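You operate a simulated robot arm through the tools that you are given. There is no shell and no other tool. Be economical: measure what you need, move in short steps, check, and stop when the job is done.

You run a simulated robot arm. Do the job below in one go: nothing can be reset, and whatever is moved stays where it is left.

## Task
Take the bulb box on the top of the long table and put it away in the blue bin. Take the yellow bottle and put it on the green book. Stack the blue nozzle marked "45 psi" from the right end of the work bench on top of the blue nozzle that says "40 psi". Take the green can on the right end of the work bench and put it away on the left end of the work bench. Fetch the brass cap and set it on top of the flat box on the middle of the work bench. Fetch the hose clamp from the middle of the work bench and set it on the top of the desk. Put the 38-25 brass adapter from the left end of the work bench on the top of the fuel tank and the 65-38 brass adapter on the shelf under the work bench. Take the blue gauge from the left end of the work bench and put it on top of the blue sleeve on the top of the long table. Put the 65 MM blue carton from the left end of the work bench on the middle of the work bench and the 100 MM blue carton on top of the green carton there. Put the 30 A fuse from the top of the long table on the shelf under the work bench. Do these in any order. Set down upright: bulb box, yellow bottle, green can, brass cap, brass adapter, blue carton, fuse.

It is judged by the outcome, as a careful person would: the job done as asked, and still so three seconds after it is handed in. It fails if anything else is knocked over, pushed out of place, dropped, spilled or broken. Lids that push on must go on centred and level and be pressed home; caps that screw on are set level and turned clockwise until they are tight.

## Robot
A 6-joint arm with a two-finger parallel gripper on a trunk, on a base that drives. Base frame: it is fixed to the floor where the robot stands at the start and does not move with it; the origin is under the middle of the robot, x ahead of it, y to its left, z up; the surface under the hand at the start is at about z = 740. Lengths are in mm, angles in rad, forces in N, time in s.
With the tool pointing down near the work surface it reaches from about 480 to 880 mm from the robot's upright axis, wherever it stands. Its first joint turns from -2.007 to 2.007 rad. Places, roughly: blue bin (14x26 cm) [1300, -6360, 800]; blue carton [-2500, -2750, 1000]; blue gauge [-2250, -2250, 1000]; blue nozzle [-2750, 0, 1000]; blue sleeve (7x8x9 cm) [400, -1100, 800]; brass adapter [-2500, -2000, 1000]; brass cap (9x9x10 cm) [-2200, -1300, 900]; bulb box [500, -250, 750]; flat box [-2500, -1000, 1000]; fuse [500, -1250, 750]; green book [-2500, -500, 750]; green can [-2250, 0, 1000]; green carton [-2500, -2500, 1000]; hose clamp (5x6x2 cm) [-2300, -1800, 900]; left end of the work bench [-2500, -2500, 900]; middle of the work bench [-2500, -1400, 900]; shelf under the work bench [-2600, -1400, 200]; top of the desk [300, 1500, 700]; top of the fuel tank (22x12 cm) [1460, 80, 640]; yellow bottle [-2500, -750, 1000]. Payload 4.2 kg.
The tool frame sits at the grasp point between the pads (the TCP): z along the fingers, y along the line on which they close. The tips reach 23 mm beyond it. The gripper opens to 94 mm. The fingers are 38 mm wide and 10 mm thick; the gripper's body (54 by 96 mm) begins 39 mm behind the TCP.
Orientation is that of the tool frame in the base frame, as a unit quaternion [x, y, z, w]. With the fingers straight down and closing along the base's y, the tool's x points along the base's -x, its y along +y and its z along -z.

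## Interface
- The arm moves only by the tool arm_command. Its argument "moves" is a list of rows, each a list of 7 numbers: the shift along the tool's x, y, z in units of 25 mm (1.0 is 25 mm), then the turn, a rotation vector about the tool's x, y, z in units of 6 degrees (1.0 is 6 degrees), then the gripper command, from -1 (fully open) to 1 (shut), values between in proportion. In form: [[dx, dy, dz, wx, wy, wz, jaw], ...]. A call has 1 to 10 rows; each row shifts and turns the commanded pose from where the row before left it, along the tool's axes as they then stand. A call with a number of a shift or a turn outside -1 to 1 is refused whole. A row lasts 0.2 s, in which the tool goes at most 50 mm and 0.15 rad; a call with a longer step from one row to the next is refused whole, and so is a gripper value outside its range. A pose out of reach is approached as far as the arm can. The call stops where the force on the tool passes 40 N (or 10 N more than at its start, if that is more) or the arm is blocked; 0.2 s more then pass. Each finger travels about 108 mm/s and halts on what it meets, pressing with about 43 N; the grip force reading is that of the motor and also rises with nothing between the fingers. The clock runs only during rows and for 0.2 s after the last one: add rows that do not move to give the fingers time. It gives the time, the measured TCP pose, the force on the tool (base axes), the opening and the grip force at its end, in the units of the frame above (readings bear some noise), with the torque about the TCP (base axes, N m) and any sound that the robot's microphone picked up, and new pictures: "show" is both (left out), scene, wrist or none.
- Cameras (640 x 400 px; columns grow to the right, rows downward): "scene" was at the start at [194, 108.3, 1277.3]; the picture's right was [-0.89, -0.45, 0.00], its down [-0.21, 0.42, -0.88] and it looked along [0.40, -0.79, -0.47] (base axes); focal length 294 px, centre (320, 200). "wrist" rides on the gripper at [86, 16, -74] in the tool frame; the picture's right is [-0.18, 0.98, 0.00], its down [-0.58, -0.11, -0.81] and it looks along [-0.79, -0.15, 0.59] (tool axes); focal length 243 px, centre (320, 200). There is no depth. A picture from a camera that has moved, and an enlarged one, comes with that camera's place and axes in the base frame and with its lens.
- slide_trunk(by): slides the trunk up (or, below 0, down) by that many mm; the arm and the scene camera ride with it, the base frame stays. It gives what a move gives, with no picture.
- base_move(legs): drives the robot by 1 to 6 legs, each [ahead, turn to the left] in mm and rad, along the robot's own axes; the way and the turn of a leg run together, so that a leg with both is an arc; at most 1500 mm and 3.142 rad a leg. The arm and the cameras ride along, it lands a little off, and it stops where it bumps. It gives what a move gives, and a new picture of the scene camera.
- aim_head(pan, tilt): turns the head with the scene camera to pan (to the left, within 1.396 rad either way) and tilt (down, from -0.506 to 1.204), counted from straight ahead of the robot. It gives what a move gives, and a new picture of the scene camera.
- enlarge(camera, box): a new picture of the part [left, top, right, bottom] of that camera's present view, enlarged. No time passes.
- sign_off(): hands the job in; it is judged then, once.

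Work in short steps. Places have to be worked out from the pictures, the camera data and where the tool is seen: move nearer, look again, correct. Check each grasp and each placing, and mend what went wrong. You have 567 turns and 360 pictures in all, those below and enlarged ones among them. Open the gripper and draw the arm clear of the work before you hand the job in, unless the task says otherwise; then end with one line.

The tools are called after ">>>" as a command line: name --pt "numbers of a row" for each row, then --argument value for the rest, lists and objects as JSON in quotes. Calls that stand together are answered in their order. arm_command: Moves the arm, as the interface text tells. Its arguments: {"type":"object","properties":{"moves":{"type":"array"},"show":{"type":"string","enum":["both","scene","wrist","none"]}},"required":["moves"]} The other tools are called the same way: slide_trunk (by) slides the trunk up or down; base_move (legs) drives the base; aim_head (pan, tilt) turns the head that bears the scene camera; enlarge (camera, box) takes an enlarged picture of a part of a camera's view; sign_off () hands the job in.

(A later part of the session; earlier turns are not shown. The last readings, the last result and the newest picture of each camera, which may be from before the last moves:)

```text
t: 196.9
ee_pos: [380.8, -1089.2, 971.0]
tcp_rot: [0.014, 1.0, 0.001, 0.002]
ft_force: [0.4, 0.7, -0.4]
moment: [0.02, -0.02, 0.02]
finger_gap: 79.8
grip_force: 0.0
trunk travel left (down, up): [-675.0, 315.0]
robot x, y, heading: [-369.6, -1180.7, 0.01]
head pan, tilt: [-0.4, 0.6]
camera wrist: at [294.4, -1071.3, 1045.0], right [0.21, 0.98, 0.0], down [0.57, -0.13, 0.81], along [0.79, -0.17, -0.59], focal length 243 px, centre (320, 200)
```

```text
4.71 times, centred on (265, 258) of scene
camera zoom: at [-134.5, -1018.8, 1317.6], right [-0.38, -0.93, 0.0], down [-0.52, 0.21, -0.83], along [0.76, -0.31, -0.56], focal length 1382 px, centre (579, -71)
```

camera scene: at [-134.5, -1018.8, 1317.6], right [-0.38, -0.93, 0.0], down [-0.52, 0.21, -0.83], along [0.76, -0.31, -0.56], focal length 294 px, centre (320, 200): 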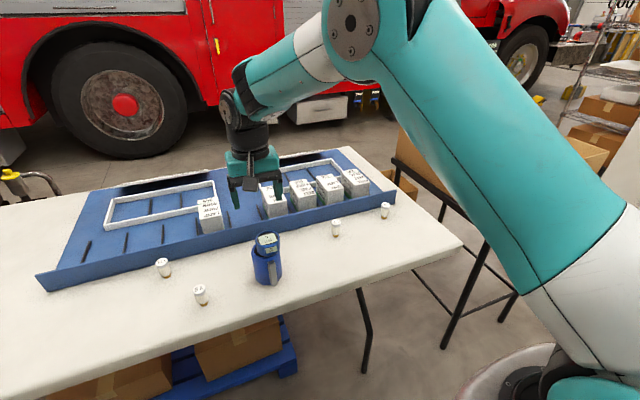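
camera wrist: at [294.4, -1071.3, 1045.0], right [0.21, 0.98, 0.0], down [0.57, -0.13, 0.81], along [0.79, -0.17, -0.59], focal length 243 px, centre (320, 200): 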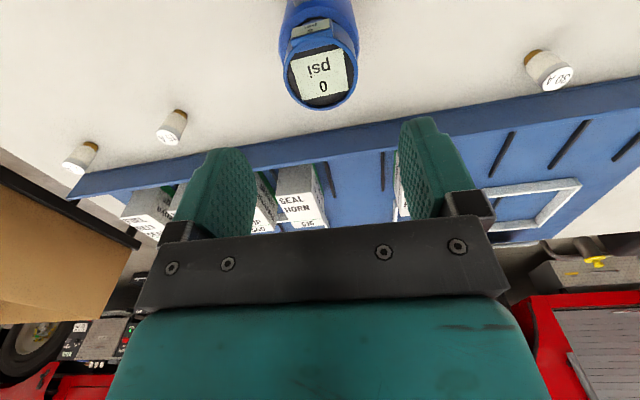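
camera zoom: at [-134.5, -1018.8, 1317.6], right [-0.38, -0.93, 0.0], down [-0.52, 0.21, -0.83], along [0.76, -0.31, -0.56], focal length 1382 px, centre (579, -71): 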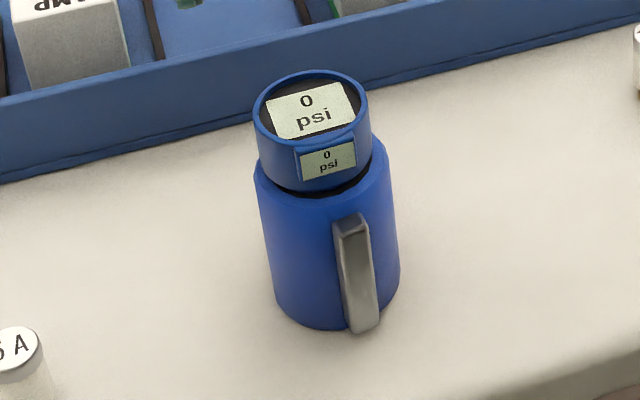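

Gauge is now centred. Fuse 30 A is at ≈(479,-850), a bit out of reach; I turn the base toward it and move 150 mm.

>>> base_move --legs '[[0, 0.36], [150, 0]]'

```text
t: 199.3
ee_pos: [438.3, -775.6, 970.4]
tcp_rot: [-0.168, 0.986, 0.001, 0.002]
ft_force: [0.6, -0.2, -0.4]
moment: [0.0, -0.01, 0.0]
finger_gap: 80.0
grip_force: 0.1
trunk travel left (down, up): [-675.0, 315.0]
robot x, y, heading: [-226.6, -1130.1, 0.377]
head pan, tilt: [-0.4, 0.6]
camera scene: at [-68.2, -892.2, 1317.6], right [-0.02, -1.0, 0.0], down [-0.56, 0.01, -0.83], along [0.82, -0.02, -0.57], focal length 294 px, centre (320, 200)
```

scene: 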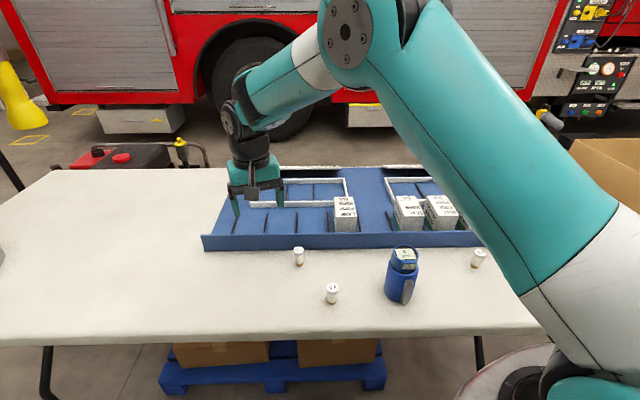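

Tray lip is at x≈528, parallel to y. I square the gripper and move above the fuse.

>>> arm_command --pt "0 0 0 0 0 0.805 -0.6" --pt "0 0 0 0 0 0.805 -0.5" --pt "0 0 0 0 0 0.805 -0.2" --pt "0 0 0 0 0 0.805 -0.2" --pt "-0.4 -0.74 0.5 0 0 0 -0.2" --pt "-0.4 -0.74 0.5 0 0 0 -0.2" --pt "-0.4 -0.74 0.5 0 0 0 -0.2" --pt "-0.24 -0.74 0.5 0 0 0 -0.2" --pt "0 0 0 0 0 0 -0.2" --show "wrist"

```text
t: 201.3
ee_pos: [474.3, -849.3, 920.2]
tcp_rot: [0.001, 1.0, 0.001, 0.002]
ft_force: [0.3, 0.2, 0.6]
moment: [0.04, 0.02, 0.02]
finger_gap: 56.4
grip_force: 0.0
trunk travel left (down, up): [-675.0, 315.0]
robot x, y, heading: [-222.5, -1128.8, 0.374]
head pan, tilt: [-0.4, 0.6]
camera wrist: at [386.6, -833.1, 994.6], right [0.19, 0.98, 0.0], down [0.58, -0.11, 0.81], along [0.79, -0.15, -0.59], focal length 243 px, centre (320, 200)
```

wrist: 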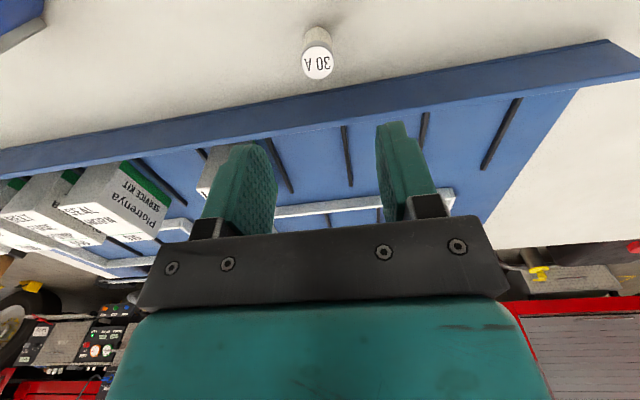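

Aligned with the 30 A fuse. I descend and grip it.

>>> arm_command --pt "-0.08 0 1 0 0 0 -0.2" --pt "0 0 1 0 0 0 -0.2" --pt "0 0 1 0 0 0 -0.2" --pt "0 0 1 0 0 0 -0.2" --pt "0 0 1 0 0 0 -0.2" --pt "0 0 0.9 0 0 0 -0.2" --pt "0 0 0 0 0 0 -0.2" --show "wrist"

```text
t: 202.9
ee_pos: [476.9, -848.8, 770.9]
tcp_rot: [0.001, 1.0, 0.001, 0.002]
ft_force: [-0.4, 0.3, -0.5]
moment: [0.01, 0.03, 0.01]
finger_gap: 56.4
grip_force: 0.0
trunk travel left (down, up): [-675.0, 315.0]
robot x, y, heading: [-223.8, -1123.0, 0.377]
head pan, tilt: [-0.4, 0.6]
camera wrist: at [390.3, -833.0, 844.1], right [0.19, 0.98, 0.0], down [0.58, -0.11, 0.81], along [0.79, -0.15, -0.59], focal length 243 px, centre (320, 200)
```

wrist: 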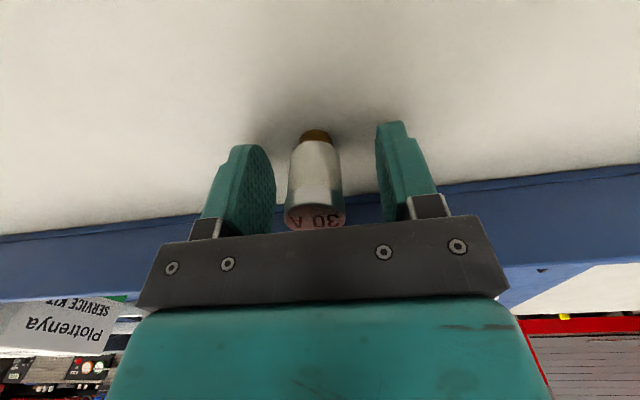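

Fuse is between the fingers. Close and lift.

>>> arm_command --pt "0 0 0 0 0 0 1" --pt "0 0 0 0 0 0 1" --pt "0 0 0 0 0 0 1" --pt "0 0 -0.5 0 0 0 1" --pt "0 0 -1 0 0 0 1" --pt "0 0 -1 0 0 0 1" --pt "0 0 -1 0 0 0 1" --pt "0 0 -1 0 0 0 1" --pt "0 0 -1 0 0 0 1" --pt "0 0 -1 0 0 0 1" --show "wrist"

```text
t: 205.2
ee_pos: [476.6, -848.1, 935.5]
tcp_rot: [0.0, 1.0, 0.002, 0.002]
ft_force: [-0.8, 0.4, -0.7]
moment: [-0.02, 0.04, -0.03]
finger_gap: 25.1
grip_force: 42.7
trunk travel left (down, up): [-675.0, 315.0]
robot x, y, heading: [-226.7, -1128.7, 0.377]
head pan, tilt: [-0.4, 0.6]
camera wrist: at [390.0, -832.6, 1010.2], right [0.19, 0.98, 0.0], down [0.58, -0.11, 0.81], along [0.79, -0.15, -0.59], focal length 243 px, centre (320, 200)
```

wrist: 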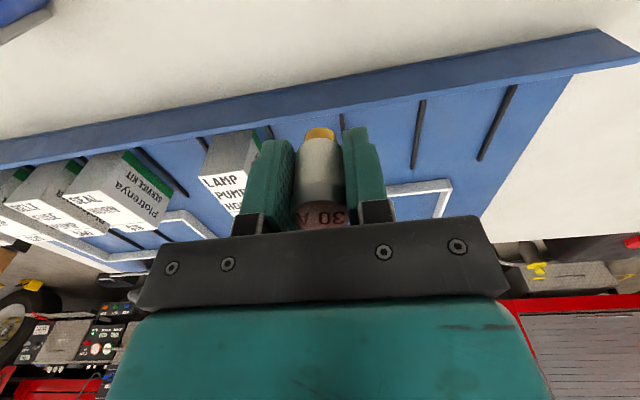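

Fuse held. I back off and turn to face the bench to view the shelf beneath.

>>> base_move --legs '[[-450, 0], [0, 2.765]]'

>>> aim_head --pan 0.0 --tilt 0.35

```text
t: 214.3
ee_pos: [-1401.6, -1270.3, 935.6]
tcp_rot: [0.979, -0.202, -0.002, 0.001]
ft_force: [0.6, -0.1, 0.2]
moment: [0.03, -0.01, -0.01]
finger_gap: 25.6
grip_force: 43.3
trunk travel left (down, up): [-675.0, 315.0]
robot x, y, heading: [-643.6, -1289.9, 3.113]
head pan, tilt: [-0.4, 0.6]
camera scene: at [-880.6, -1444.6, 1317.6], right [0.42, 0.91, 0.0], down [0.51, -0.24, -0.83], along [-0.75, 0.34, -0.56], focal length 294 px, centre (320, 200)
```

scene: 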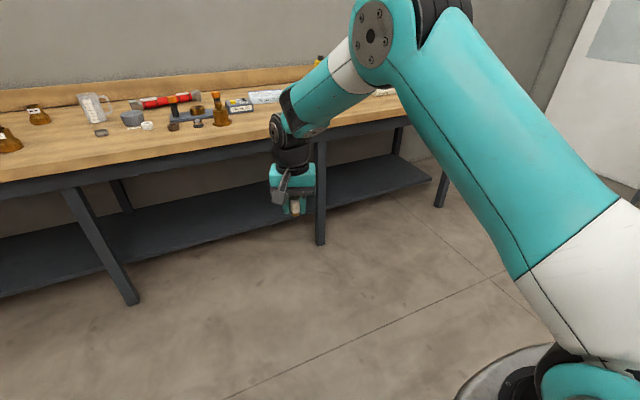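

```text
t: 215.2
ee_pos: [-1402.1, -1270.7, 935.7]
tcp_rot: [0.979, -0.203, -0.003, 0.001]
ft_force: [-0.6, -0.4, -0.4]
moment: [0.02, 0.0, -0.01]
finger_gap: 24.7
grip_force: 43.1
trunk travel left (down, up): [-675.0, 315.0]
robot x, y, heading: [-642.9, -1292.9, 3.112]
head pan, tilt: [0.0, 0.351]
camera scene: at [-893.3, -1478.5, 1340.3], right [0.03, 1.0, 0.0], down [0.34, -0.01, -0.94], along [-0.94, 0.03, -0.34], focal length 294 px, centre (320, 200)
```

scene: 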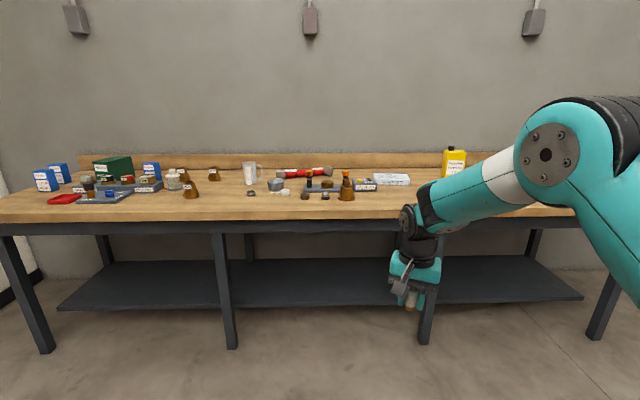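

The shelf is empty; front edge x≈-2267, legs at x≈-2180 (y=-1942,-828), apron bottom ≈z 715. I approach to x≈-1200, square the gripper and lower the trunk in front of the bench.

>>> base_move --legs '[[0, 0.03], [520, 0]]'

>>> arm_command --pt "0 0 0 0 0 -0.8 1" --pt "0 0 0 0 0 -0.8 1" --pt "0 0 0 0 0 -0.8 1" --pt "0 0 0 0 0 -0.8 1" --pt "0 0 0 0 0 -0.7 1" --pt "0 0 0 0 0 0 1" --show "none"

>>> slide_trunk --by -640

>>> aim_head --pan 0.2 --tilt 0.2

```text
t: 218.5
ee_pos: [-1916.3, -1289.9, 935.4]
tcp_rot: [0.982, -0.189, -0.002, 0.002]
ft_force: [-0.7, 0.7, -0.1]
moment: [-0.01, 0.0, 0.04]
finger_gap: 25.1
grip_force: 42.9
trunk travel left (down, up): [-675.0, 315.0]
robot x, y, heading: [-1159.5, -1291.9, 3.138]
head pan, tilt: [0.0, 0.351]
camera scene: at [-1401.8, -1484.4, 1340.4], right [0.0, 1.0, 0.0], down [0.34, 0.0, -0.94], along [-0.94, 0.0, -0.34], focal length 294 px, centre (320, 200)
```

scene: 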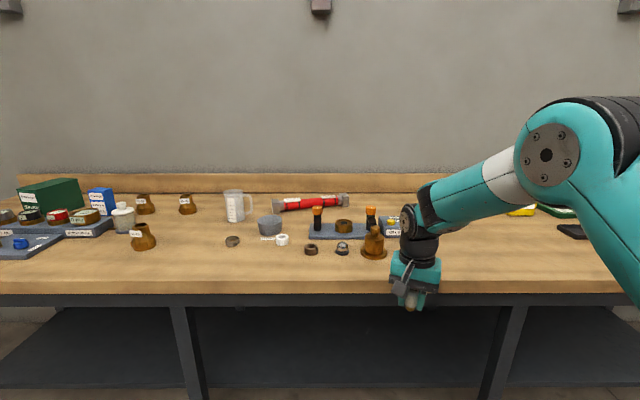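

```text
t: 219.9
ee_pos: [-1915.6, -1291.0, 935.9]
tcp_rot: [1.0, 0.013, -0.001, 0.001]
ft_force: [0.6, -1.2, -0.2]
moment: [0.03, -0.01, 0.01]
finger_gap: 25.1
grip_force: 43.2
trunk travel left (down, up): [-675.0, 315.0]
robot x, y, heading: [-1154.4, -1289.6, 3.137]
head pan, tilt: [0.0, 0.351]
```

```text
refused: -640 is not a number from -400 to 400
```

```text
t: 220.7
ee_pos: [-1915.8, -1289.6, 936.1]
tcp_rot: [1.0, 0.014, -0.002, 0.001]
ft_force: [0.8, 0.0, 0.8]
moment: [-0.03, 0.01, 0.02]
finger_gap: 25.2
grip_force: 43.2
trunk travel left (down, up): [-675.0, 315.0]
robot x, y, heading: [-1154.9, -1288.6, 3.141]
head pan, tilt: [0.201, 0.201]
camera scene: at [-1400.0, -1503.0, 1354.3], right [-0.2, 0.98, 0.0], down [0.2, 0.04, -0.98], along [-0.96, -0.19, -0.2], focal length 294 px, centre (320, 200)
```

scene: 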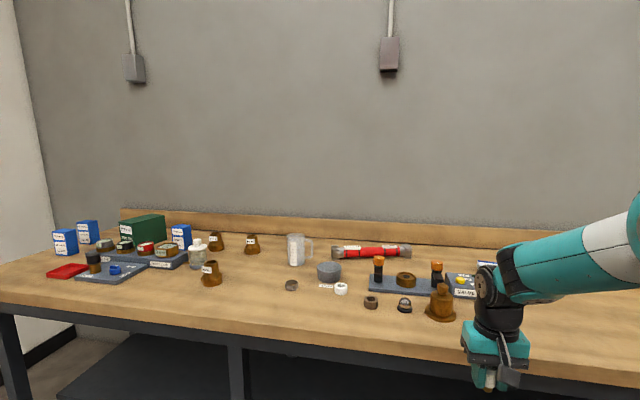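

Trunk moves are limited to 400; I lower in two steps, in front of the bench.

>>> slide_trunk --by -400

>>> slide_trunk --by -230

>>> aim_head --pan 0.0 --tilt 0.2

```text
t: 224.5
ee_pos: [-1915.0, -1289.5, 536.2]
tcp_rot: [1.0, 0.014, -0.002, 0.001]
ft_force: [-0.2, -0.4, 0.0]
moment: [-0.05, -0.02, 0.01]
finger_gap: 25.2
grip_force: 42.9
trunk travel left (down, up): [-275.0, 715.0]
robot x, y, heading: [-1162.0, -1291.8, 3.139]
head pan, tilt: [0.201, 0.201]
```

```text
t: 226.9
ee_pos: [-1915.7, -1289.8, 306.0]
tcp_rot: [1.0, 0.014, -0.002, 0.001]
ft_force: [-0.2, 0.5, -0.8]
moment: [-0.01, -0.02, 0.01]
finger_gap: 25.3
grip_force: 43.0
trunk travel left (down, up): [-45.0, 945.0]
robot x, y, heading: [-1155.2, -1290.7, 3.139]
head pan, tilt: [0.201, 0.201]
```

```text
t: 227.7
ee_pos: [-1915.2, -1291.1, 305.7]
tcp_rot: [1.0, 0.014, -0.002, 0.001]
ft_force: [-0.4, 0.2, 0.7]
moment: [0.02, -0.03, 0.01]
finger_gap: 25.3
grip_force: 43.0
trunk travel left (down, up): [-45.0, 945.0]
robot x, y, heading: [-1153.6, -1292.0, 3.132]
head pan, tilt: [0.0, 0.201]
camera scene: at [-1401.8, -1484.5, 724.4], right [0.0, 1.0, 0.0], down [0.2, 0.0, -0.98], along [-0.98, 0.0, -0.2], focal length 294 px, centre (320, 200)
```

scene: 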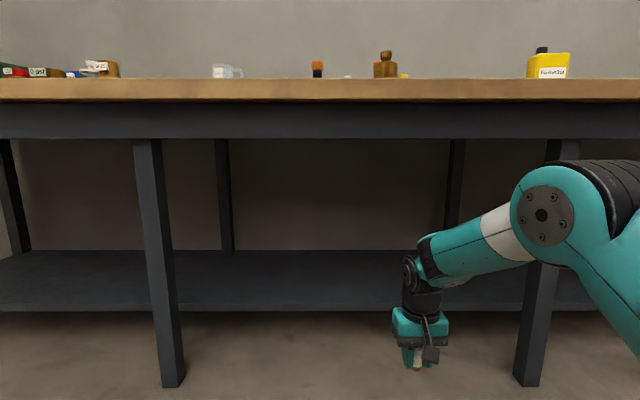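

Apron bottom z≈724, shelf top ≈z 200–230. I extend the reach to lower the elbow before driving in.

>>> arm_command --pt "-0.9 0 0 0 0 0 1" --pt "-0.9 0 0 0 0 0 1" --pt "-0.9 0 0 0 0 0 1" --pt "-0.9 0 0 0 0 0 1" --pt "0 0 0 0 0 0 1" --show "scene"

```text
t: 228.8
ee_pos: [-2004.5, -1292.5, 305.7]
tcp_rot: [1.0, 0.014, -0.002, 0.001]
ft_force: [0.3, 0.8, -0.5]
moment: [0.02, 0.01, 0.02]
finger_gap: 25.1
grip_force: 42.9
trunk travel left (down, up): [-45.0, 945.0]
robot x, y, heading: [-1160.0, -1289.9, 3.138]
head pan, tilt: [0.0, 0.201]
camera scene: at [-1401.8, -1484.5, 724.4], right [0.0, 1.0, 0.0], down [0.2, 0.0, -0.98], along [-0.98, 0.0, -0.2], focal length 294 px, centre (320, 200)
```

scene: 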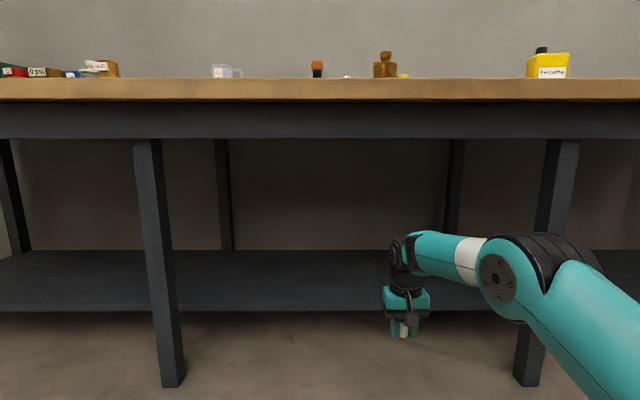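

The elbow is now low. I drive forward so the gripper goes over the shelf.

>>> base_move --legs '[[330, 0]]'

>>> arm_command --pt "0 0 0.2 0 0 0 1" --show "wrist"

```text
t: 231.1
ee_pos: [-2338.9, -1294.7, 306.7]
tcp_rot: [1.0, 0.015, -0.002, 0.0]
ft_force: [-0.8, 0.8, -0.6]
moment: [-0.01, -0.01, 0.0]
finger_gap: 25.3
grip_force: 43.2
trunk travel left (down, up): [-45.0, 945.0]
robot x, y, heading: [-1487.4, -1289.5, 3.142]
head pan, tilt: [0.0, 0.201]
camera scene: at [-1735.3, -1484.7, 724.4], right [0.0, 1.0, 0.0], down [0.2, 0.0, -0.98], along [-0.98, 0.0, -0.2], focal length 294 px, centre (320, 200)
```

scene: 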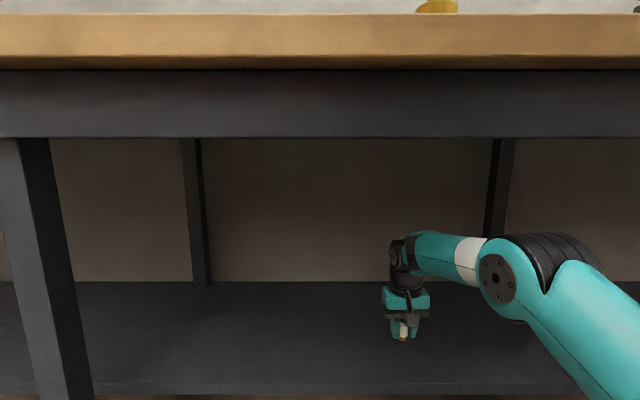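

```text
t: 231.4
ee_pos: [-2338.6, -1295.0, 300.3]
tcp_rot: [1.0, 0.016, -0.001, 0.002]
ft_force: [0.4, 0.0, -1.4]
moment: [0.01, 0.05, 0.0]
finger_gap: 25.3
grip_force: 42.9
trunk travel left (down, up): [-45.0, 945.0]
robot x, y, heading: [-1493.4, -1291.9, 3.141]
head pan, tilt: [0.0, 0.201]
camera wrist: at [-2252.2, -1308.7, 374.6], right [-0.15, -0.99, 0.0], down [-0.58, 0.09, 0.81], along [-0.8, 0.12, -0.59], focal length 243 px, centre (320, 200)
```

wrist: 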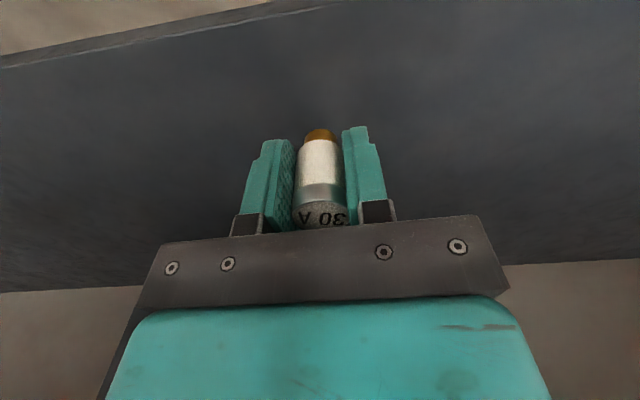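

The gripper is ~40 mm past the shelf edge; I go 45 mm further and then lower.

>>> base_move --legs '[[45, 0]]'

>>> arm_command --pt "0 0 0.7 0 0 0 1" --pt "0 0 0.7 0 0 0 1" --pt "0 0 0 0 0 0 1" --show "wrist"

```text
t: 232.3
ee_pos: [-2384.7, -1294.8, 300.6]
tcp_rot: [1.0, 0.016, -0.003, 0.001]
ft_force: [0.4, -0.1, 0.1]
moment: [0.01, -0.04, -0.02]
finger_gap: 25.1
grip_force: 43.0
trunk travel left (down, up): [-45.0, 945.0]
robot x, y, heading: [-1534.8, -1291.6, -3.141]
head pan, tilt: [0.0, 0.201]
camera scene: at [-1780.7, -1484.8, 724.4], right [0.0, 1.0, 0.0], down [0.2, 0.0, -0.98], along [-0.98, 0.0, -0.2], focal length 294 px, centre (320, 200)
```

scene: 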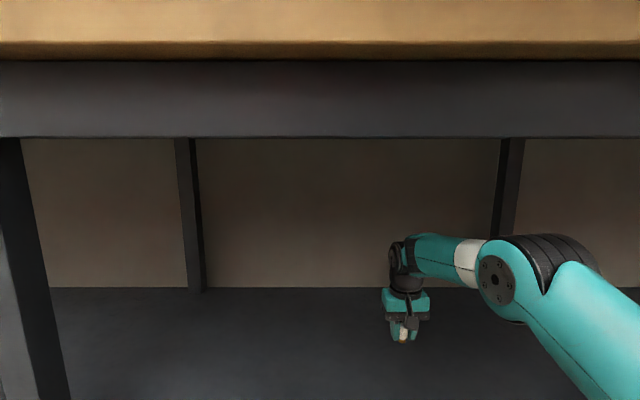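

```text
t: 233.2
ee_pos: [-2383.0, -1294.1, 265.9]
tcp_rot: [1.0, 0.016, -0.002, 0.002]
ft_force: [1.0, 0.7, -0.3]
moment: [-0.01, 0.02, 0.05]
finger_gap: 25.2
grip_force: 42.8
trunk travel left (down, up): [-45.0, 945.0]
robot x, y, heading: [-1532.2, -1291.7, -3.14]
head pan, tilt: [0.0, 0.201]
camera wrist: at [-2297.7, -1308.1, 339.7], right [-0.15, -0.99, 0.0], down [-0.58, 0.09, 0.81], along [-0.8, 0.12, -0.59], focal length 243 px, centre (320, 200)
```

wrist: 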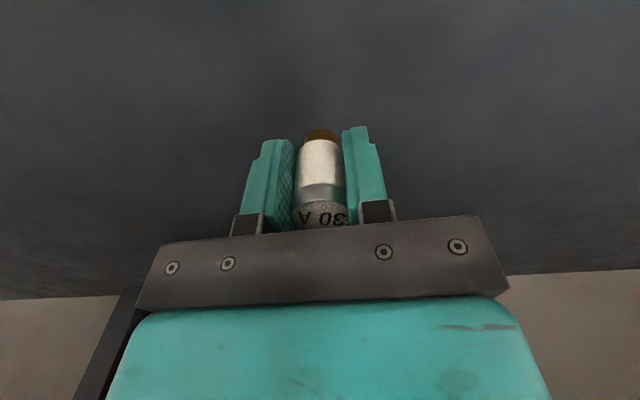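

Lowering in small steps to contact.

>>> arm_command --pt "0 0 0.2 0 0 0 1" --pt "0 0 0.2 0 0 0 1" --pt "0 0 0.2 0 0 0 1" --pt "0 0 0 0 0 0 1" --show "none"

>>> arm_command --pt "0 0 0.15 0 0 0 1" --pt "0 0 0.15 0 0 0 1" --pt "0 0 0 0 0 0 1" --show "none"

>>> arm_command --pt "0 0 0.12 0 0 0 1" --pt "0 0 0.12 0 0 0 1" --pt "0 0 0 0 0 0 1" --show "wrist"

```text
t: 234.2
ee_pos: [-2384.7, -1295.1, 250.1]
tcp_rot: [1.0, 0.016, -0.002, 0.0]
ft_force: [0.1, 0.2, -0.2]
moment: [0.01, -0.04, -0.01]
finger_gap: 25.4
grip_force: 43.4
trunk travel left (down, up): [-45.0, 945.0]
robot x, y, heading: [-1534.8, -1289.8, -3.141]
head pan, tilt: [0.0, 0.201]
```

```text
t: 234.9
ee_pos: [-2384.4, -1295.2, 244.3]
tcp_rot: [1.0, 0.016, -0.003, 0.001]
ft_force: [0.6, 1.2, 0.2]
moment: [0.02, 0.0, -0.03]
finger_gap: 25.1
grip_force: 43.3
trunk travel left (down, up): [-45.0, 945.0]
robot x, y, heading: [-1532.4, -1291.1, -3.139]
head pan, tilt: [0.0, 0.201]
```

```text
t: 235.8
ee_pos: [-2384.8, -1295.2, 238.0]
tcp_rot: [1.0, 0.016, -0.001, 0.0]
ft_force: [0.2, 0.3, 0.9]
moment: [0.06, 0.0, 0.05]
finger_gap: 25.3
grip_force: 43.1
trunk travel left (down, up): [-45.0, 945.0]
robot x, y, heading: [-1537.5, -1291.0, -3.145]
head pan, tilt: [0.0, 0.201]
camera wrist: at [-2297.8, -1308.9, 311.1], right [-0.15, -0.99, 0.0], down [-0.58, 0.09, 0.81], along [-0.8, 0.12, -0.59], focal length 243 px, centre (320, 200)
```

wrist: 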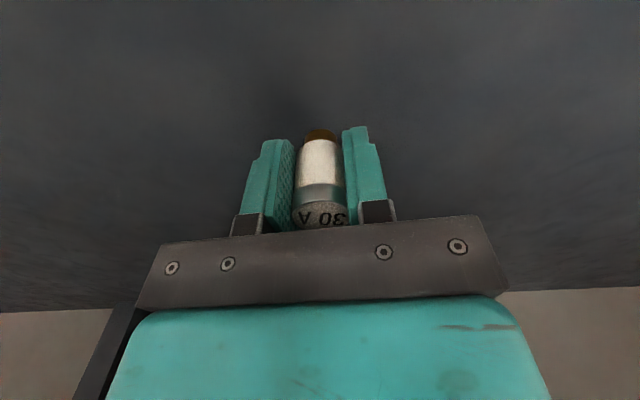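

>>> arm_command --pt "0 0 0.12 0 0 0 1" --pt "0 0 0.12 0 0 0 1" --pt "0 0 0 0 0 0 1" --show "none"

>>> arm_command --pt "0 0 0.1 0 0 0 1" --pt "0 0 0 0 0 0 1" --show "none"

>>> arm_command --pt "0 0 0.1 0 0 0 1" --pt "0 0 0 0 0 0 1" --show "none"

```text
t: 236.6
ee_pos: [-2384.2, -1295.8, 231.5]
tcp_rot: [1.0, 0.015, -0.002, 0.001]
ft_force: [0.6, -0.3, -0.5]
moment: [-0.05, -0.01, 0.0]
finger_gap: 25.0
grip_force: 43.3
trunk travel left (down, up): [-45.0, 945.0]
robot x, y, heading: [-1534.4, -1289.3, -3.144]
head pan, tilt: [0.0, 0.201]
```

```text
t: 237.2
ee_pos: [-2385.4, -1294.8, 229.3]
tcp_rot: [1.0, 0.015, -0.001, 0.001]
ft_force: [1.0, 0.1, -0.8]
moment: [-0.04, -0.01, 0.0]
finger_gap: 25.1
grip_force: 43.2
trunk travel left (down, up): [-45.0, 945.0]
robot x, y, heading: [-1534.5, -1288.8, -3.142]
head pan, tilt: [0.0, 0.201]
```

```text
t: 237.8
ee_pos: [-2385.4, -1295.5, 226.3]
tcp_rot: [1.0, 0.016, -0.002, 0.001]
ft_force: [-0.3, 0.6, 0.3]
moment: [0.02, 0.03, 0.01]
finger_gap: 25.3
grip_force: 43.4
trunk travel left (down, up): [-45.0, 945.0]
robot x, y, heading: [-1540.1, -1295.7, -3.145]
head pan, tilt: [0.0, 0.201]
```

>>> arm_command --pt "0 0 0.1 0 0 0 1" --pt "0 0 0.1 0 0 0 1" --pt "0 0 0 0 0 0 1" --show "none"

>>> arm_command --pt "0 0 0.1 0 0 0 1" --pt "0 0 0.1 0 0 0 1" --pt "0 0 0 0 0 0 1" --show "none"

>>> arm_command --pt "0 0 0.1 0 0 0 1" --pt "0 0 0.1 0 0 0 1" --pt "0 0 0 0 0 0 1" --show "none"

```text
t: 238.6
ee_pos: [-2385.1, -1295.0, 221.2]
tcp_rot: [1.0, 0.016, -0.002, 0.0]
ft_force: [1.7, 0.7, 3.8]
moment: [0.01, -0.07, 0.01]
finger_gap: 25.2
grip_force: 42.6
trunk travel left (down, up): [-45.0, 945.0]
robot x, y, heading: [-1534.6, -1290.2, -3.145]
head pan, tilt: [0.0, 0.201]
```

```text
t: 239.3
ee_pos: [-2386.3, -1296.6, 220.1]
tcp_rot: [1.0, 0.015, -0.006, 0.001]
ft_force: [3.7, 2.4, 37.0]
moment: [0.1, 0.03, 0.01]
finger_gap: 25.1
grip_force: 42.8
trunk travel left (down, up): [-45.0, 945.0]
robot x, y, heading: [-1539.7, -1291.7, -3.141]
head pan, tilt: [0.0, 0.201]
```

```text
t: 240.2
ee_pos: [-2387.5, -1296.0, 215.8]
tcp_rot: [1.0, 0.015, -0.007, 0.002]
ft_force: [-5.1, 1.5, 35.3]
moment: [0.06, 0.2, -0.01]
finger_gap: 24.9
grip_force: 42.9
trunk travel left (down, up): [-45.0, 945.0]
robot x, y, heading: [-1538.3, -1287.9, -3.142]
head pan, tilt: [0.0, 0.201]
```

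Contact reached (shelf ≈190). I relieve the pressure, release and rise.

>>> arm_command --pt "0 0 -0.12 0 0 0 1" --pt "0 0 0 0 0 0 1" --show "none"

```text
t: 240.8
ee_pos: [-2385.5, -1295.4, 216.6]
tcp_rot: [1.0, 0.016, -0.004, 0.001]
ft_force: [-9.9, 1.0, 21.9]
moment: [0.0, 0.39, 0.02]
finger_gap: 25.2
grip_force: 43.3
trunk travel left (down, up): [-45.0, 945.0]
robot x, y, heading: [-1540.6, -1290.1, -3.141]
head pan, tilt: [0.0, 0.201]
```

>>> arm_command --pt "0 0 -0.08 0 0 0 1" --pt "0 0 0 0 0 0 1" --show "none"

>>> arm_command --pt "0 0 0 0 0 0 0.3" --pt "0 0 0 0 0 0 -0.1" --pt "0 0 0 0 0 0 -0.3" --pt "0 0 -0.6 0 0 0 -0.3" --pt "0 0 -0.9 0 0 0 -0.3" --pt "0 0 -0.9 0 0 0 -0.3" --pt "0 0 -0.9 0 0 0 -0.3" --pt "0 0 0 0 0 0 -0.3" --show "wrist"

```text
t: 241.3
ee_pos: [-2384.3, -1295.1, 215.4]
tcp_rot: [1.0, 0.015, 0.0, 0.0]
ft_force: [-1.6, -1.4, 8.0]
moment: [-0.01, 0.13, 0.03]
finger_gap: 25.1
grip_force: 42.7
trunk travel left (down, up): [-45.0, 945.0]
robot x, y, heading: [-1537.1, -1289.8, -3.14]
head pan, tilt: [0.0, 0.201]
```

```text
t: 243.2
ee_pos: [-2382.4, -1294.9, 297.8]
tcp_rot: [1.0, 0.015, -0.002, 0.001]
ft_force: [0.0, -0.3, -0.5]
moment: [0.02, -0.03, -0.01]
finger_gap: 61.2
grip_force: 0.0
trunk travel left (down, up): [-45.0, 945.0]
robot x, y, heading: [-1534.7, -1289.3, -3.135]
head pan, tilt: [0.0, 0.201]
camera wrist: at [-2296.1, -1309.5, 372.0], right [-0.15, -0.99, 0.0], down [-0.58, 0.09, 0.81], along [-0.8, 0.12, -0.59], focal length 243 px, centre (320, 200)
```

wrist: 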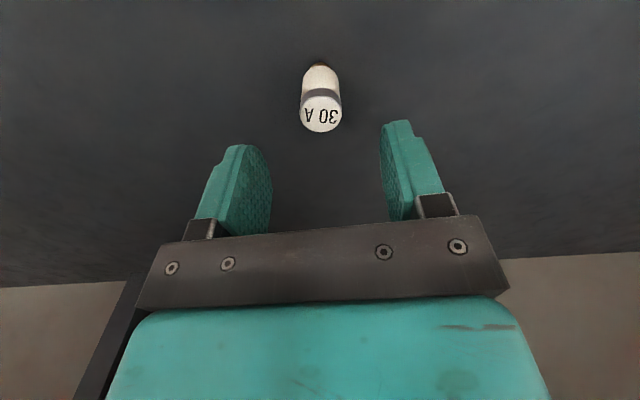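

The fuse stands upright on the shelf. I back out from under the bench and raise the trunk.

>>> base_move --legs '[[-480, 0]]'

>>> slide_trunk --by 400

>>> slide_trunk --by 330

>>> arm_command --pt "1 0 -0.3 0 0 0 -1" --pt "1 0 -0.3 0 0 0 -1" --pt "1 0 -0.3 0 0 0 -1" --pt "1 0 -0.3 0 0 0 -1" --pt "1 0 -0.3 0 0 0 -1" --pt "1 0 -0.3 0 0 0 -1" --pt "1 0 -0.3 0 0 0 -1" --pt "1 0 -0.3 0 0 0 -1" --pt "1 0 -0.3 0 0 0 -1" --show "none"

```text
t: 246.0
ee_pos: [-1905.7, -1298.4, 297.2]
tcp_rot: [1.0, 0.018, -0.001, 0.001]
ft_force: [0.0, 0.4, 1.0]
moment: [0.0, 0.0, 0.0]
finger_gap: 61.5
grip_force: 0.1
trunk travel left (down, up): [-45.0, 945.0]
robot x, y, heading: [-1056.0, -1289.3, -3.138]
head pan, tilt: [0.0, 0.201]
camera scene: at [-1302.4, -1484.6, 724.4], right [-0.01, 1.0, 0.0], down [0.2, 0.0, -0.98], along [-0.98, -0.01, -0.2], focal length 294 px, centre (320, 200)
```

scene: 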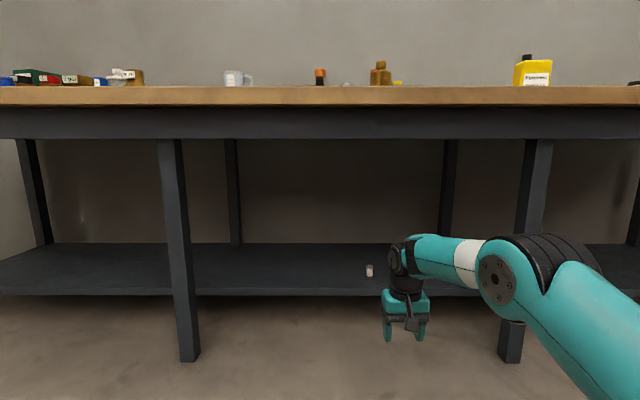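

```text
t: 249.8
ee_pos: [-1905.2, -1298.1, 698.3]
tcp_rot: [1.0, 0.018, -0.002, 0.001]
ft_force: [0.1, 0.6, 0.0]
moment: [0.01, 0.03, -0.01]
finger_gap: 61.3
grip_force: 0.0
trunk travel left (down, up): [-445.0, 545.0]
robot x, y, heading: [-1063.5, -1290.9, -3.135]
head pan, tilt: [0.0, 0.201]
```

```text
t: 253.1
ee_pos: [-1905.2, -1297.8, 1028.2]
tcp_rot: [1.0, 0.018, -0.001, 0.002]
ft_force: [-0.4, -0.2, 0.4]
moment: [-0.03, 0.02, -0.03]
finger_gap: 61.2
grip_force: 0.0
trunk travel left (down, up): [-775.0, 215.0]
robot x, y, heading: [-1060.6, -1286.8, -3.135]
head pan, tilt: [0.0, 0.201]
```

```text
t: 255.1
ee_pos: [-1679.3, -1289.9, 1094.1]
tcp_rot: [1.0, 0.017, -0.002, 0.001]
ft_force: [-0.1, 0.1, -0.2]
moment: [0.0, -0.04, 0.03]
finger_gap: 94.1
grip_force: 0.1
trunk travel left (down, up): [-775.0, 215.0]
robot x, y, heading: [-1056.9, -1290.8, -3.135]
head pan, tilt: [0.0, 0.201]
```

Fuse seen upright from afar. Now I drive to the left end, close to the bench.

>>> base_move --legs '[[0, 0.936], [1245, 0], [0, -0.94]]'

>>> aim_head --pan 0.35 --tilt 0.6

```text
t: 266.2
ee_pos: [-2437.9, -2290.1, 1094.1]
tcp_rot: [1.0, 0.011, -0.002, 0.001]
ft_force: [0.4, 0.3, 0.5]
moment: [-0.01, -0.01, 0.03]
finger_gap: 93.9
grip_force: 0.1
trunk travel left (down, up): [-775.0, 215.0]
robot x, y, heading: [-1816.5, -2299.6, 3.127]
head pan, tilt: [0.0, 0.201]
camera scene: at [-2063.7, -2489.7, 1454.4], right [0.01, 1.0, 0.0], down [0.2, 0.0, -0.98], along [-0.98, 0.01, -0.2], focal length 294 px, centre (320, 200)
```

scene: 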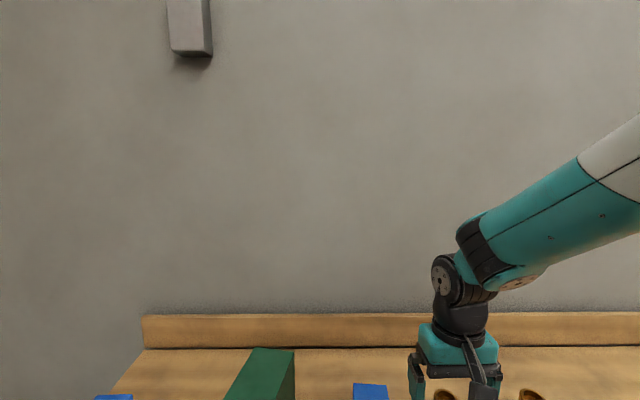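

```text
t: 267.1
ee_pos: [-2438.1, -2289.4, 1094.3]
tcp_rot: [1.0, 0.01, -0.002, 0.001]
ft_force: [-0.4, -0.8, 0.3]
moment: [-0.01, 0.01, 0.01]
finger_gap: 93.6
grip_force: 0.0
trunk travel left (down, up): [-775.0, 215.0]
robot x, y, heading: [-1821.6, -2297.2, 3.131]
head pan, tilt: [0.351, 0.6]
camera scene: at [-2053.9, -2520.1, 1417.7], right [-0.33, 0.94, 0.0], down [0.53, 0.19, -0.83], along [-0.78, -0.28, -0.56], focal length 294 px, centre (320, 200)
```

scene: 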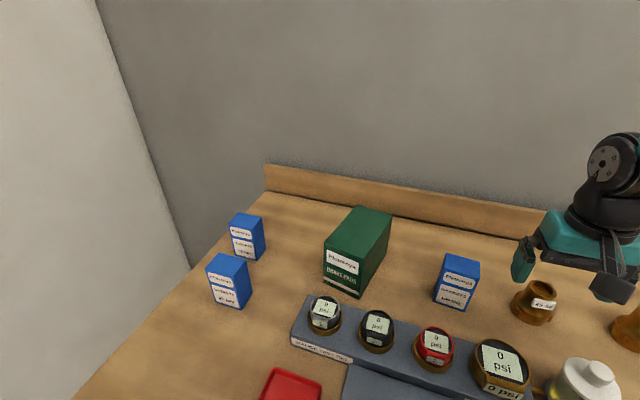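

I enlarge to read all carton labels.

>>> enlarge --camera "scene" --box '[190, 195, 400, 325]'

>>> enlarge --camera "scene" --box '[400, 230, 640, 380]'

```text
3.05 times, centred on (295, 260) of scene
camera zoom: at [-2053.9, -2520.1, 1417.7], right [-0.33, 0.94, 0.0], down [0.53, 0.19, -0.83], along [-0.78, -0.28, -0.56], focal length 895 px, centre (396, 17)
```

zoom: 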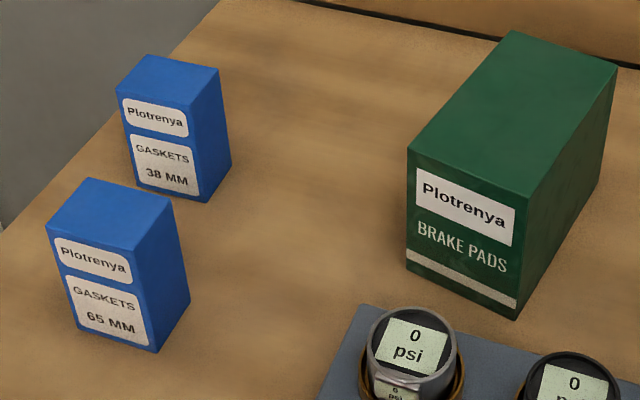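

```text
2.67 times, centred on (520, 305) of scene
camera zoom: at [-2053.9, -2520.1, 1417.7], right [-0.33, 0.94, 0.0], down [0.53, 0.19, -0.83], along [-0.78, -0.28, -0.56], focal length 783 px, centre (-213, -80)
```

zoom: 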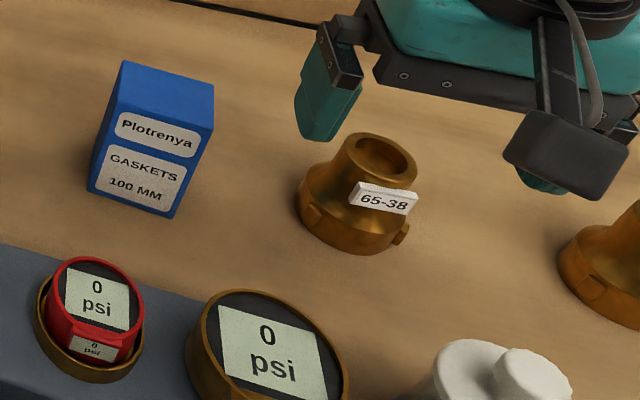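

Labels: 38, 65, 100 MM clear. 65-38 adapter base ≈(-2581,-2218), ~91 mm wide base, neck ~57 mm, top z≈927. I view it with the wrist camera.

>>> arm_command --pt "-0.55 -0.93 0.6 0 0 0 -1" --pt "-0.55 -0.93 0.6 0 0 0 -1" --pt "-0.55 -0.93 0.6 0 0 0 -1" --pt "0 0 0 0 0 0 -1" --show "wrist"

>>> enlarge --camera "wrist" --box '[240, 60, 400, 220]'

```text
t: 268.1
ee_pos: [-2481.8, -2220.6, 1048.7]
tcp_rot: [1.0, 0.011, -0.003, 0.001]
ft_force: [-0.3, 0.5, -0.2]
moment: [-0.03, 0.01, -0.02]
finger_gap: 93.8
grip_force: 0.0
trunk travel left (down, up): [-775.0, 215.0]
robot x, y, heading: [-1813.9, -2297.6, 3.131]
head pan, tilt: [0.351, 0.6]
camera wrist: at [-2395.4, -2234.7, 1122.6], right [-0.16, -0.99, 0.0], down [-0.58, 0.1, 0.81], along [-0.8, 0.13, -0.59], focal length 243 px, centre (320, 200)
```

wrist: 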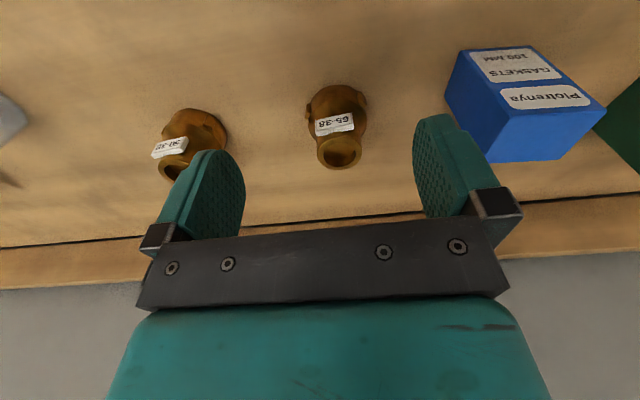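

```text
2.50 times, centred on (320, 140) of wrist
camera zoom: at [-2395.4, -2234.7, 1122.6], right [-0.16, -0.99, 0.0], down [-0.58, 0.1, 0.81], along [-0.8, 0.13, -0.59], focal length 606 px, centre (320, 350)
```

zoom: 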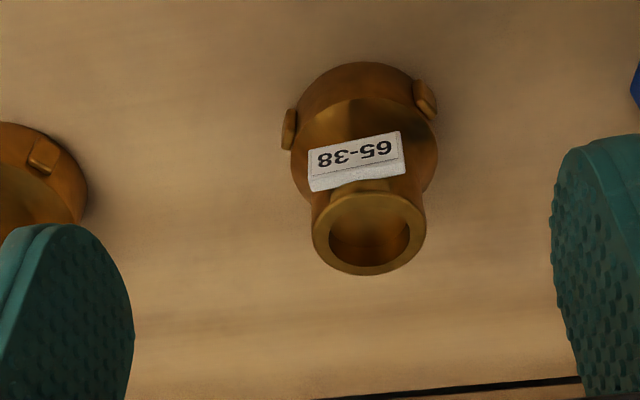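

Neck Ø≈50 at (-2580,-2225), z 903–927, tag facing ~12° off. I rotate 12°, move above and descend part way.

>>> arm_command --pt "0 0 0 0 0 -1 -0.8" --pt "0 0 0 0 0 -1 -0.8" --pt "-0.965 -0.19 0 0 0 0 -0.8" --pt "-0.965 -0.19 0 0 0 0 -0.8" --pt "-0.965 -0.19 0.5 0 0 0 -0.8" --pt "-0.965 -0.19 0.5 0 0 0 -0.8" --pt "0 0 0.9 0 0 0 -0.8" --pt "0 0 0.9 0 0 0 -0.8" --pt "0 0 0 0 0 0 -0.8" --show "both"

```text
t: 270.1
ee_pos: [-2579.7, -2225.0, 979.8]
tcp_rot: [0.993, 0.115, -0.003, 0.0]
ft_force: [-0.9, 0.7, -0.2]
moment: [0.01, -0.03, -0.01]
finger_gap: 84.6
grip_force: 0.1
trunk travel left (down, up): [-775.0, 215.0]
robot x, y, heading: [-1816.7, -2298.4, 3.131]
head pan, tilt: [0.351, 0.6]
camera scene: at [-2053.8, -2520.1, 1417.6], right [-0.33, 0.94, 0.0], down [0.53, 0.19, -0.83], along [-0.78, -0.28, -0.56], focal length 294 px, centre (320, 200)
camera wrist: at [-2492.5, -2221.3, 1054.0], right [0.05, -1.0, 0.0], down [-0.59, -0.03, 0.81], along [-0.81, -0.04, -0.59], focal length 243 px, centre (320, 200)
```

scene: 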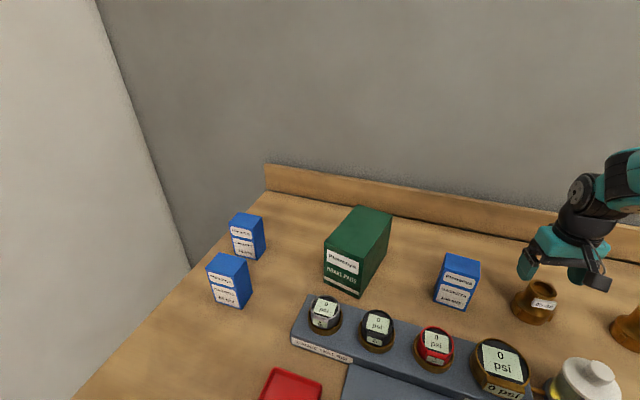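
wrist: 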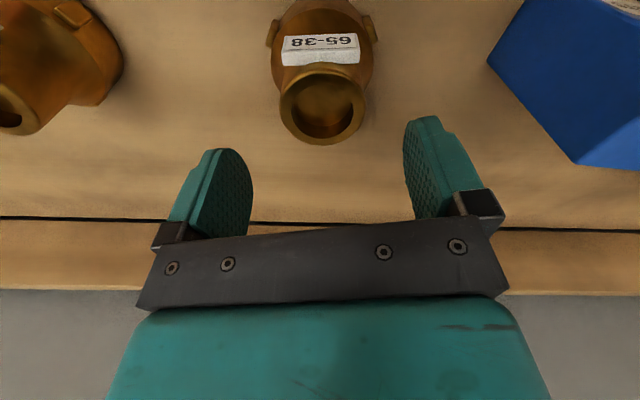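

Aligned; adapter about 5 mm nearer. I adjust, descend to z≈926 and look.

>>> arm_command --pt "0.2 0 0.7 0 0 0 -0.8" --pt "0 0 0.7 0 0 0 -0.8" --pt "0 0 0.75 0 0 0 -0.8" --pt "0 0 0 0 0 0 -0.8" --show "wrist"

```text
t: 271.1
ee_pos: [-2573.1, -2224.0, 926.0]
tcp_rot: [0.993, 0.114, -0.002, 0.001]
ft_force: [0.0, 0.4, -0.3]
moment: [-0.02, 0.02, 0.0]
finger_gap: 84.5
grip_force: 0.1
trunk travel left (down, up): [-775.0, 215.0]
robot x, y, heading: [-1817.2, -2298.4, 3.133]
head pan, tilt: [0.351, 0.6]
camera wrist: at [-2485.7, -2219.8, 999.6], right [0.04, -1.0, 0.0], down [-0.59, -0.03, 0.81], along [-0.81, -0.04, -0.59], focal length 243 px, centre (320, 200)
```

wrist: 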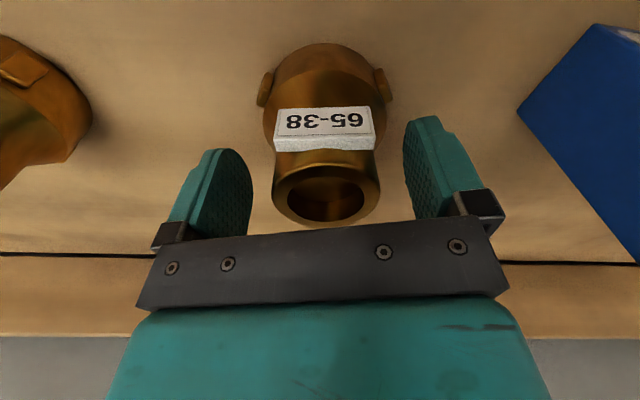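

Neck is between the fingers. Close and lift a little.

>>> arm_command --pt "-0.08 0.1 0 0 0 0 -0.8" --pt "0 0 0 0 0 0 0.2" --pt "0 0 0 0 0 0 1" --pt "0 0 0 0 0 0 1" --pt "0 0 0 0 0 0 1" --show "none"

>>> arm_command --pt "0 0 -0.4 0 0 0 1" --pt "0 0 -0.9 0 0 0 1" --pt "0 0 -0.9 0 0 0 1" --pt "0 0 -0.9 0 0 0 1" --pt "0 0 -0.9 0 0 0 1" --pt "0 0 -0.9 0 0 0 1" --pt "0 0 0 0 0 0 1" --show "wrist"

```text
t: 272.3
ee_pos: [-2574.4, -2225.6, 925.5]
tcp_rot: [0.993, 0.114, -0.001, 0.001]
ft_force: [1.0, -1.3, 1.0]
moment: [-0.02, -0.04, -0.03]
finger_gap: 47.1
grip_force: 43.4
trunk travel left (down, up): [-775.0, 215.0]
robot x, y, heading: [-1812.9, -2296.0, 3.127]
head pan, tilt: [0.351, 0.6]
```

```text
t: 273.9
ee_pos: [-2576.5, -2225.6, 1049.5]
tcp_rot: [0.993, 0.114, -0.002, 0.0]
ft_force: [0.7, -0.2, -3.8]
moment: [-0.02, -0.01, 0.01]
finger_gap: 46.8
grip_force: 42.7
trunk travel left (down, up): [-775.0, 215.0]
robot x, y, heading: [-1817.6, -2301.7, 3.134]
head pan, tilt: [0.351, 0.6]
camera wrist: at [-2488.4, -2221.6, 1122.6], right [0.04, -1.0, 0.0], down [-0.59, -0.03, 0.81], along [-0.81, -0.04, -0.59], focal length 243 px, centre (320, 200)
```

wrist: 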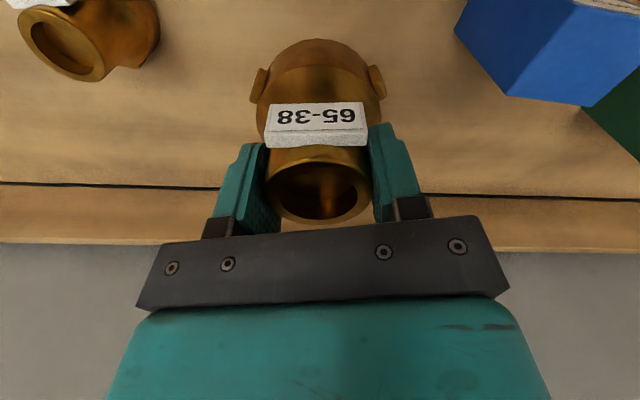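

Adapter held. I raise the trunk for clearance, back off, and drive to the shelf spot.

>>> slide_trunk --by 120

>>> base_move --legs '[[-700, 0]]'

```text
t: 275.4
ee_pos: [-2575.5, -2225.8, 1168.1]
tcp_rot: [0.993, 0.115, -0.002, 0.0]
ft_force: [0.0, 0.0, -5.1]
moment: [0.02, 0.04, -0.04]
finger_gap: 46.9
grip_force: 42.8
trunk travel left (down, up): [-895.0, 95.0]
robot x, y, heading: [-1818.4, -2294.4, 3.135]
head pan, tilt: [0.351, 0.6]
```

```text
t: 279.2
ee_pos: [-1877.7, -2236.4, 1168.3]
tcp_rot: [0.993, 0.119, -0.002, 0.001]
ft_force: [-1.0, 0.8, -4.0]
moment: [0.03, 0.01, 0.0]
finger_gap: 47.0
grip_force: 43.2
trunk travel left (down, up): [-895.0, 95.0]
robot x, y, heading: [-1121.3, -2300.4, -3.144]
head pan, tilt: [0.351, 0.6]
camera scene: at [-1353.2, -2526.1, 1537.6], right [-0.34, 0.94, 0.0], down [0.53, 0.19, -0.82], along [-0.77, -0.28, -0.57], focal length 294 px, centre (320, 200)
```

scene: 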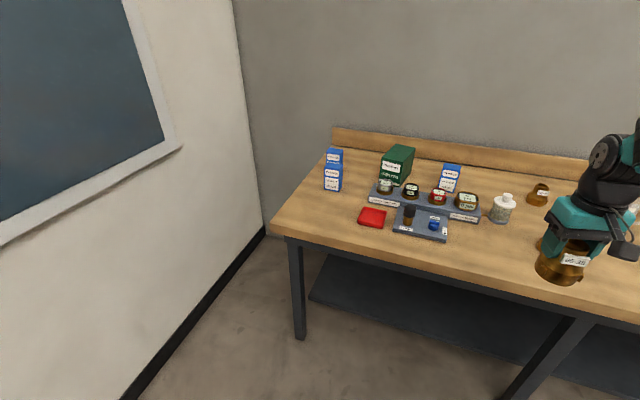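

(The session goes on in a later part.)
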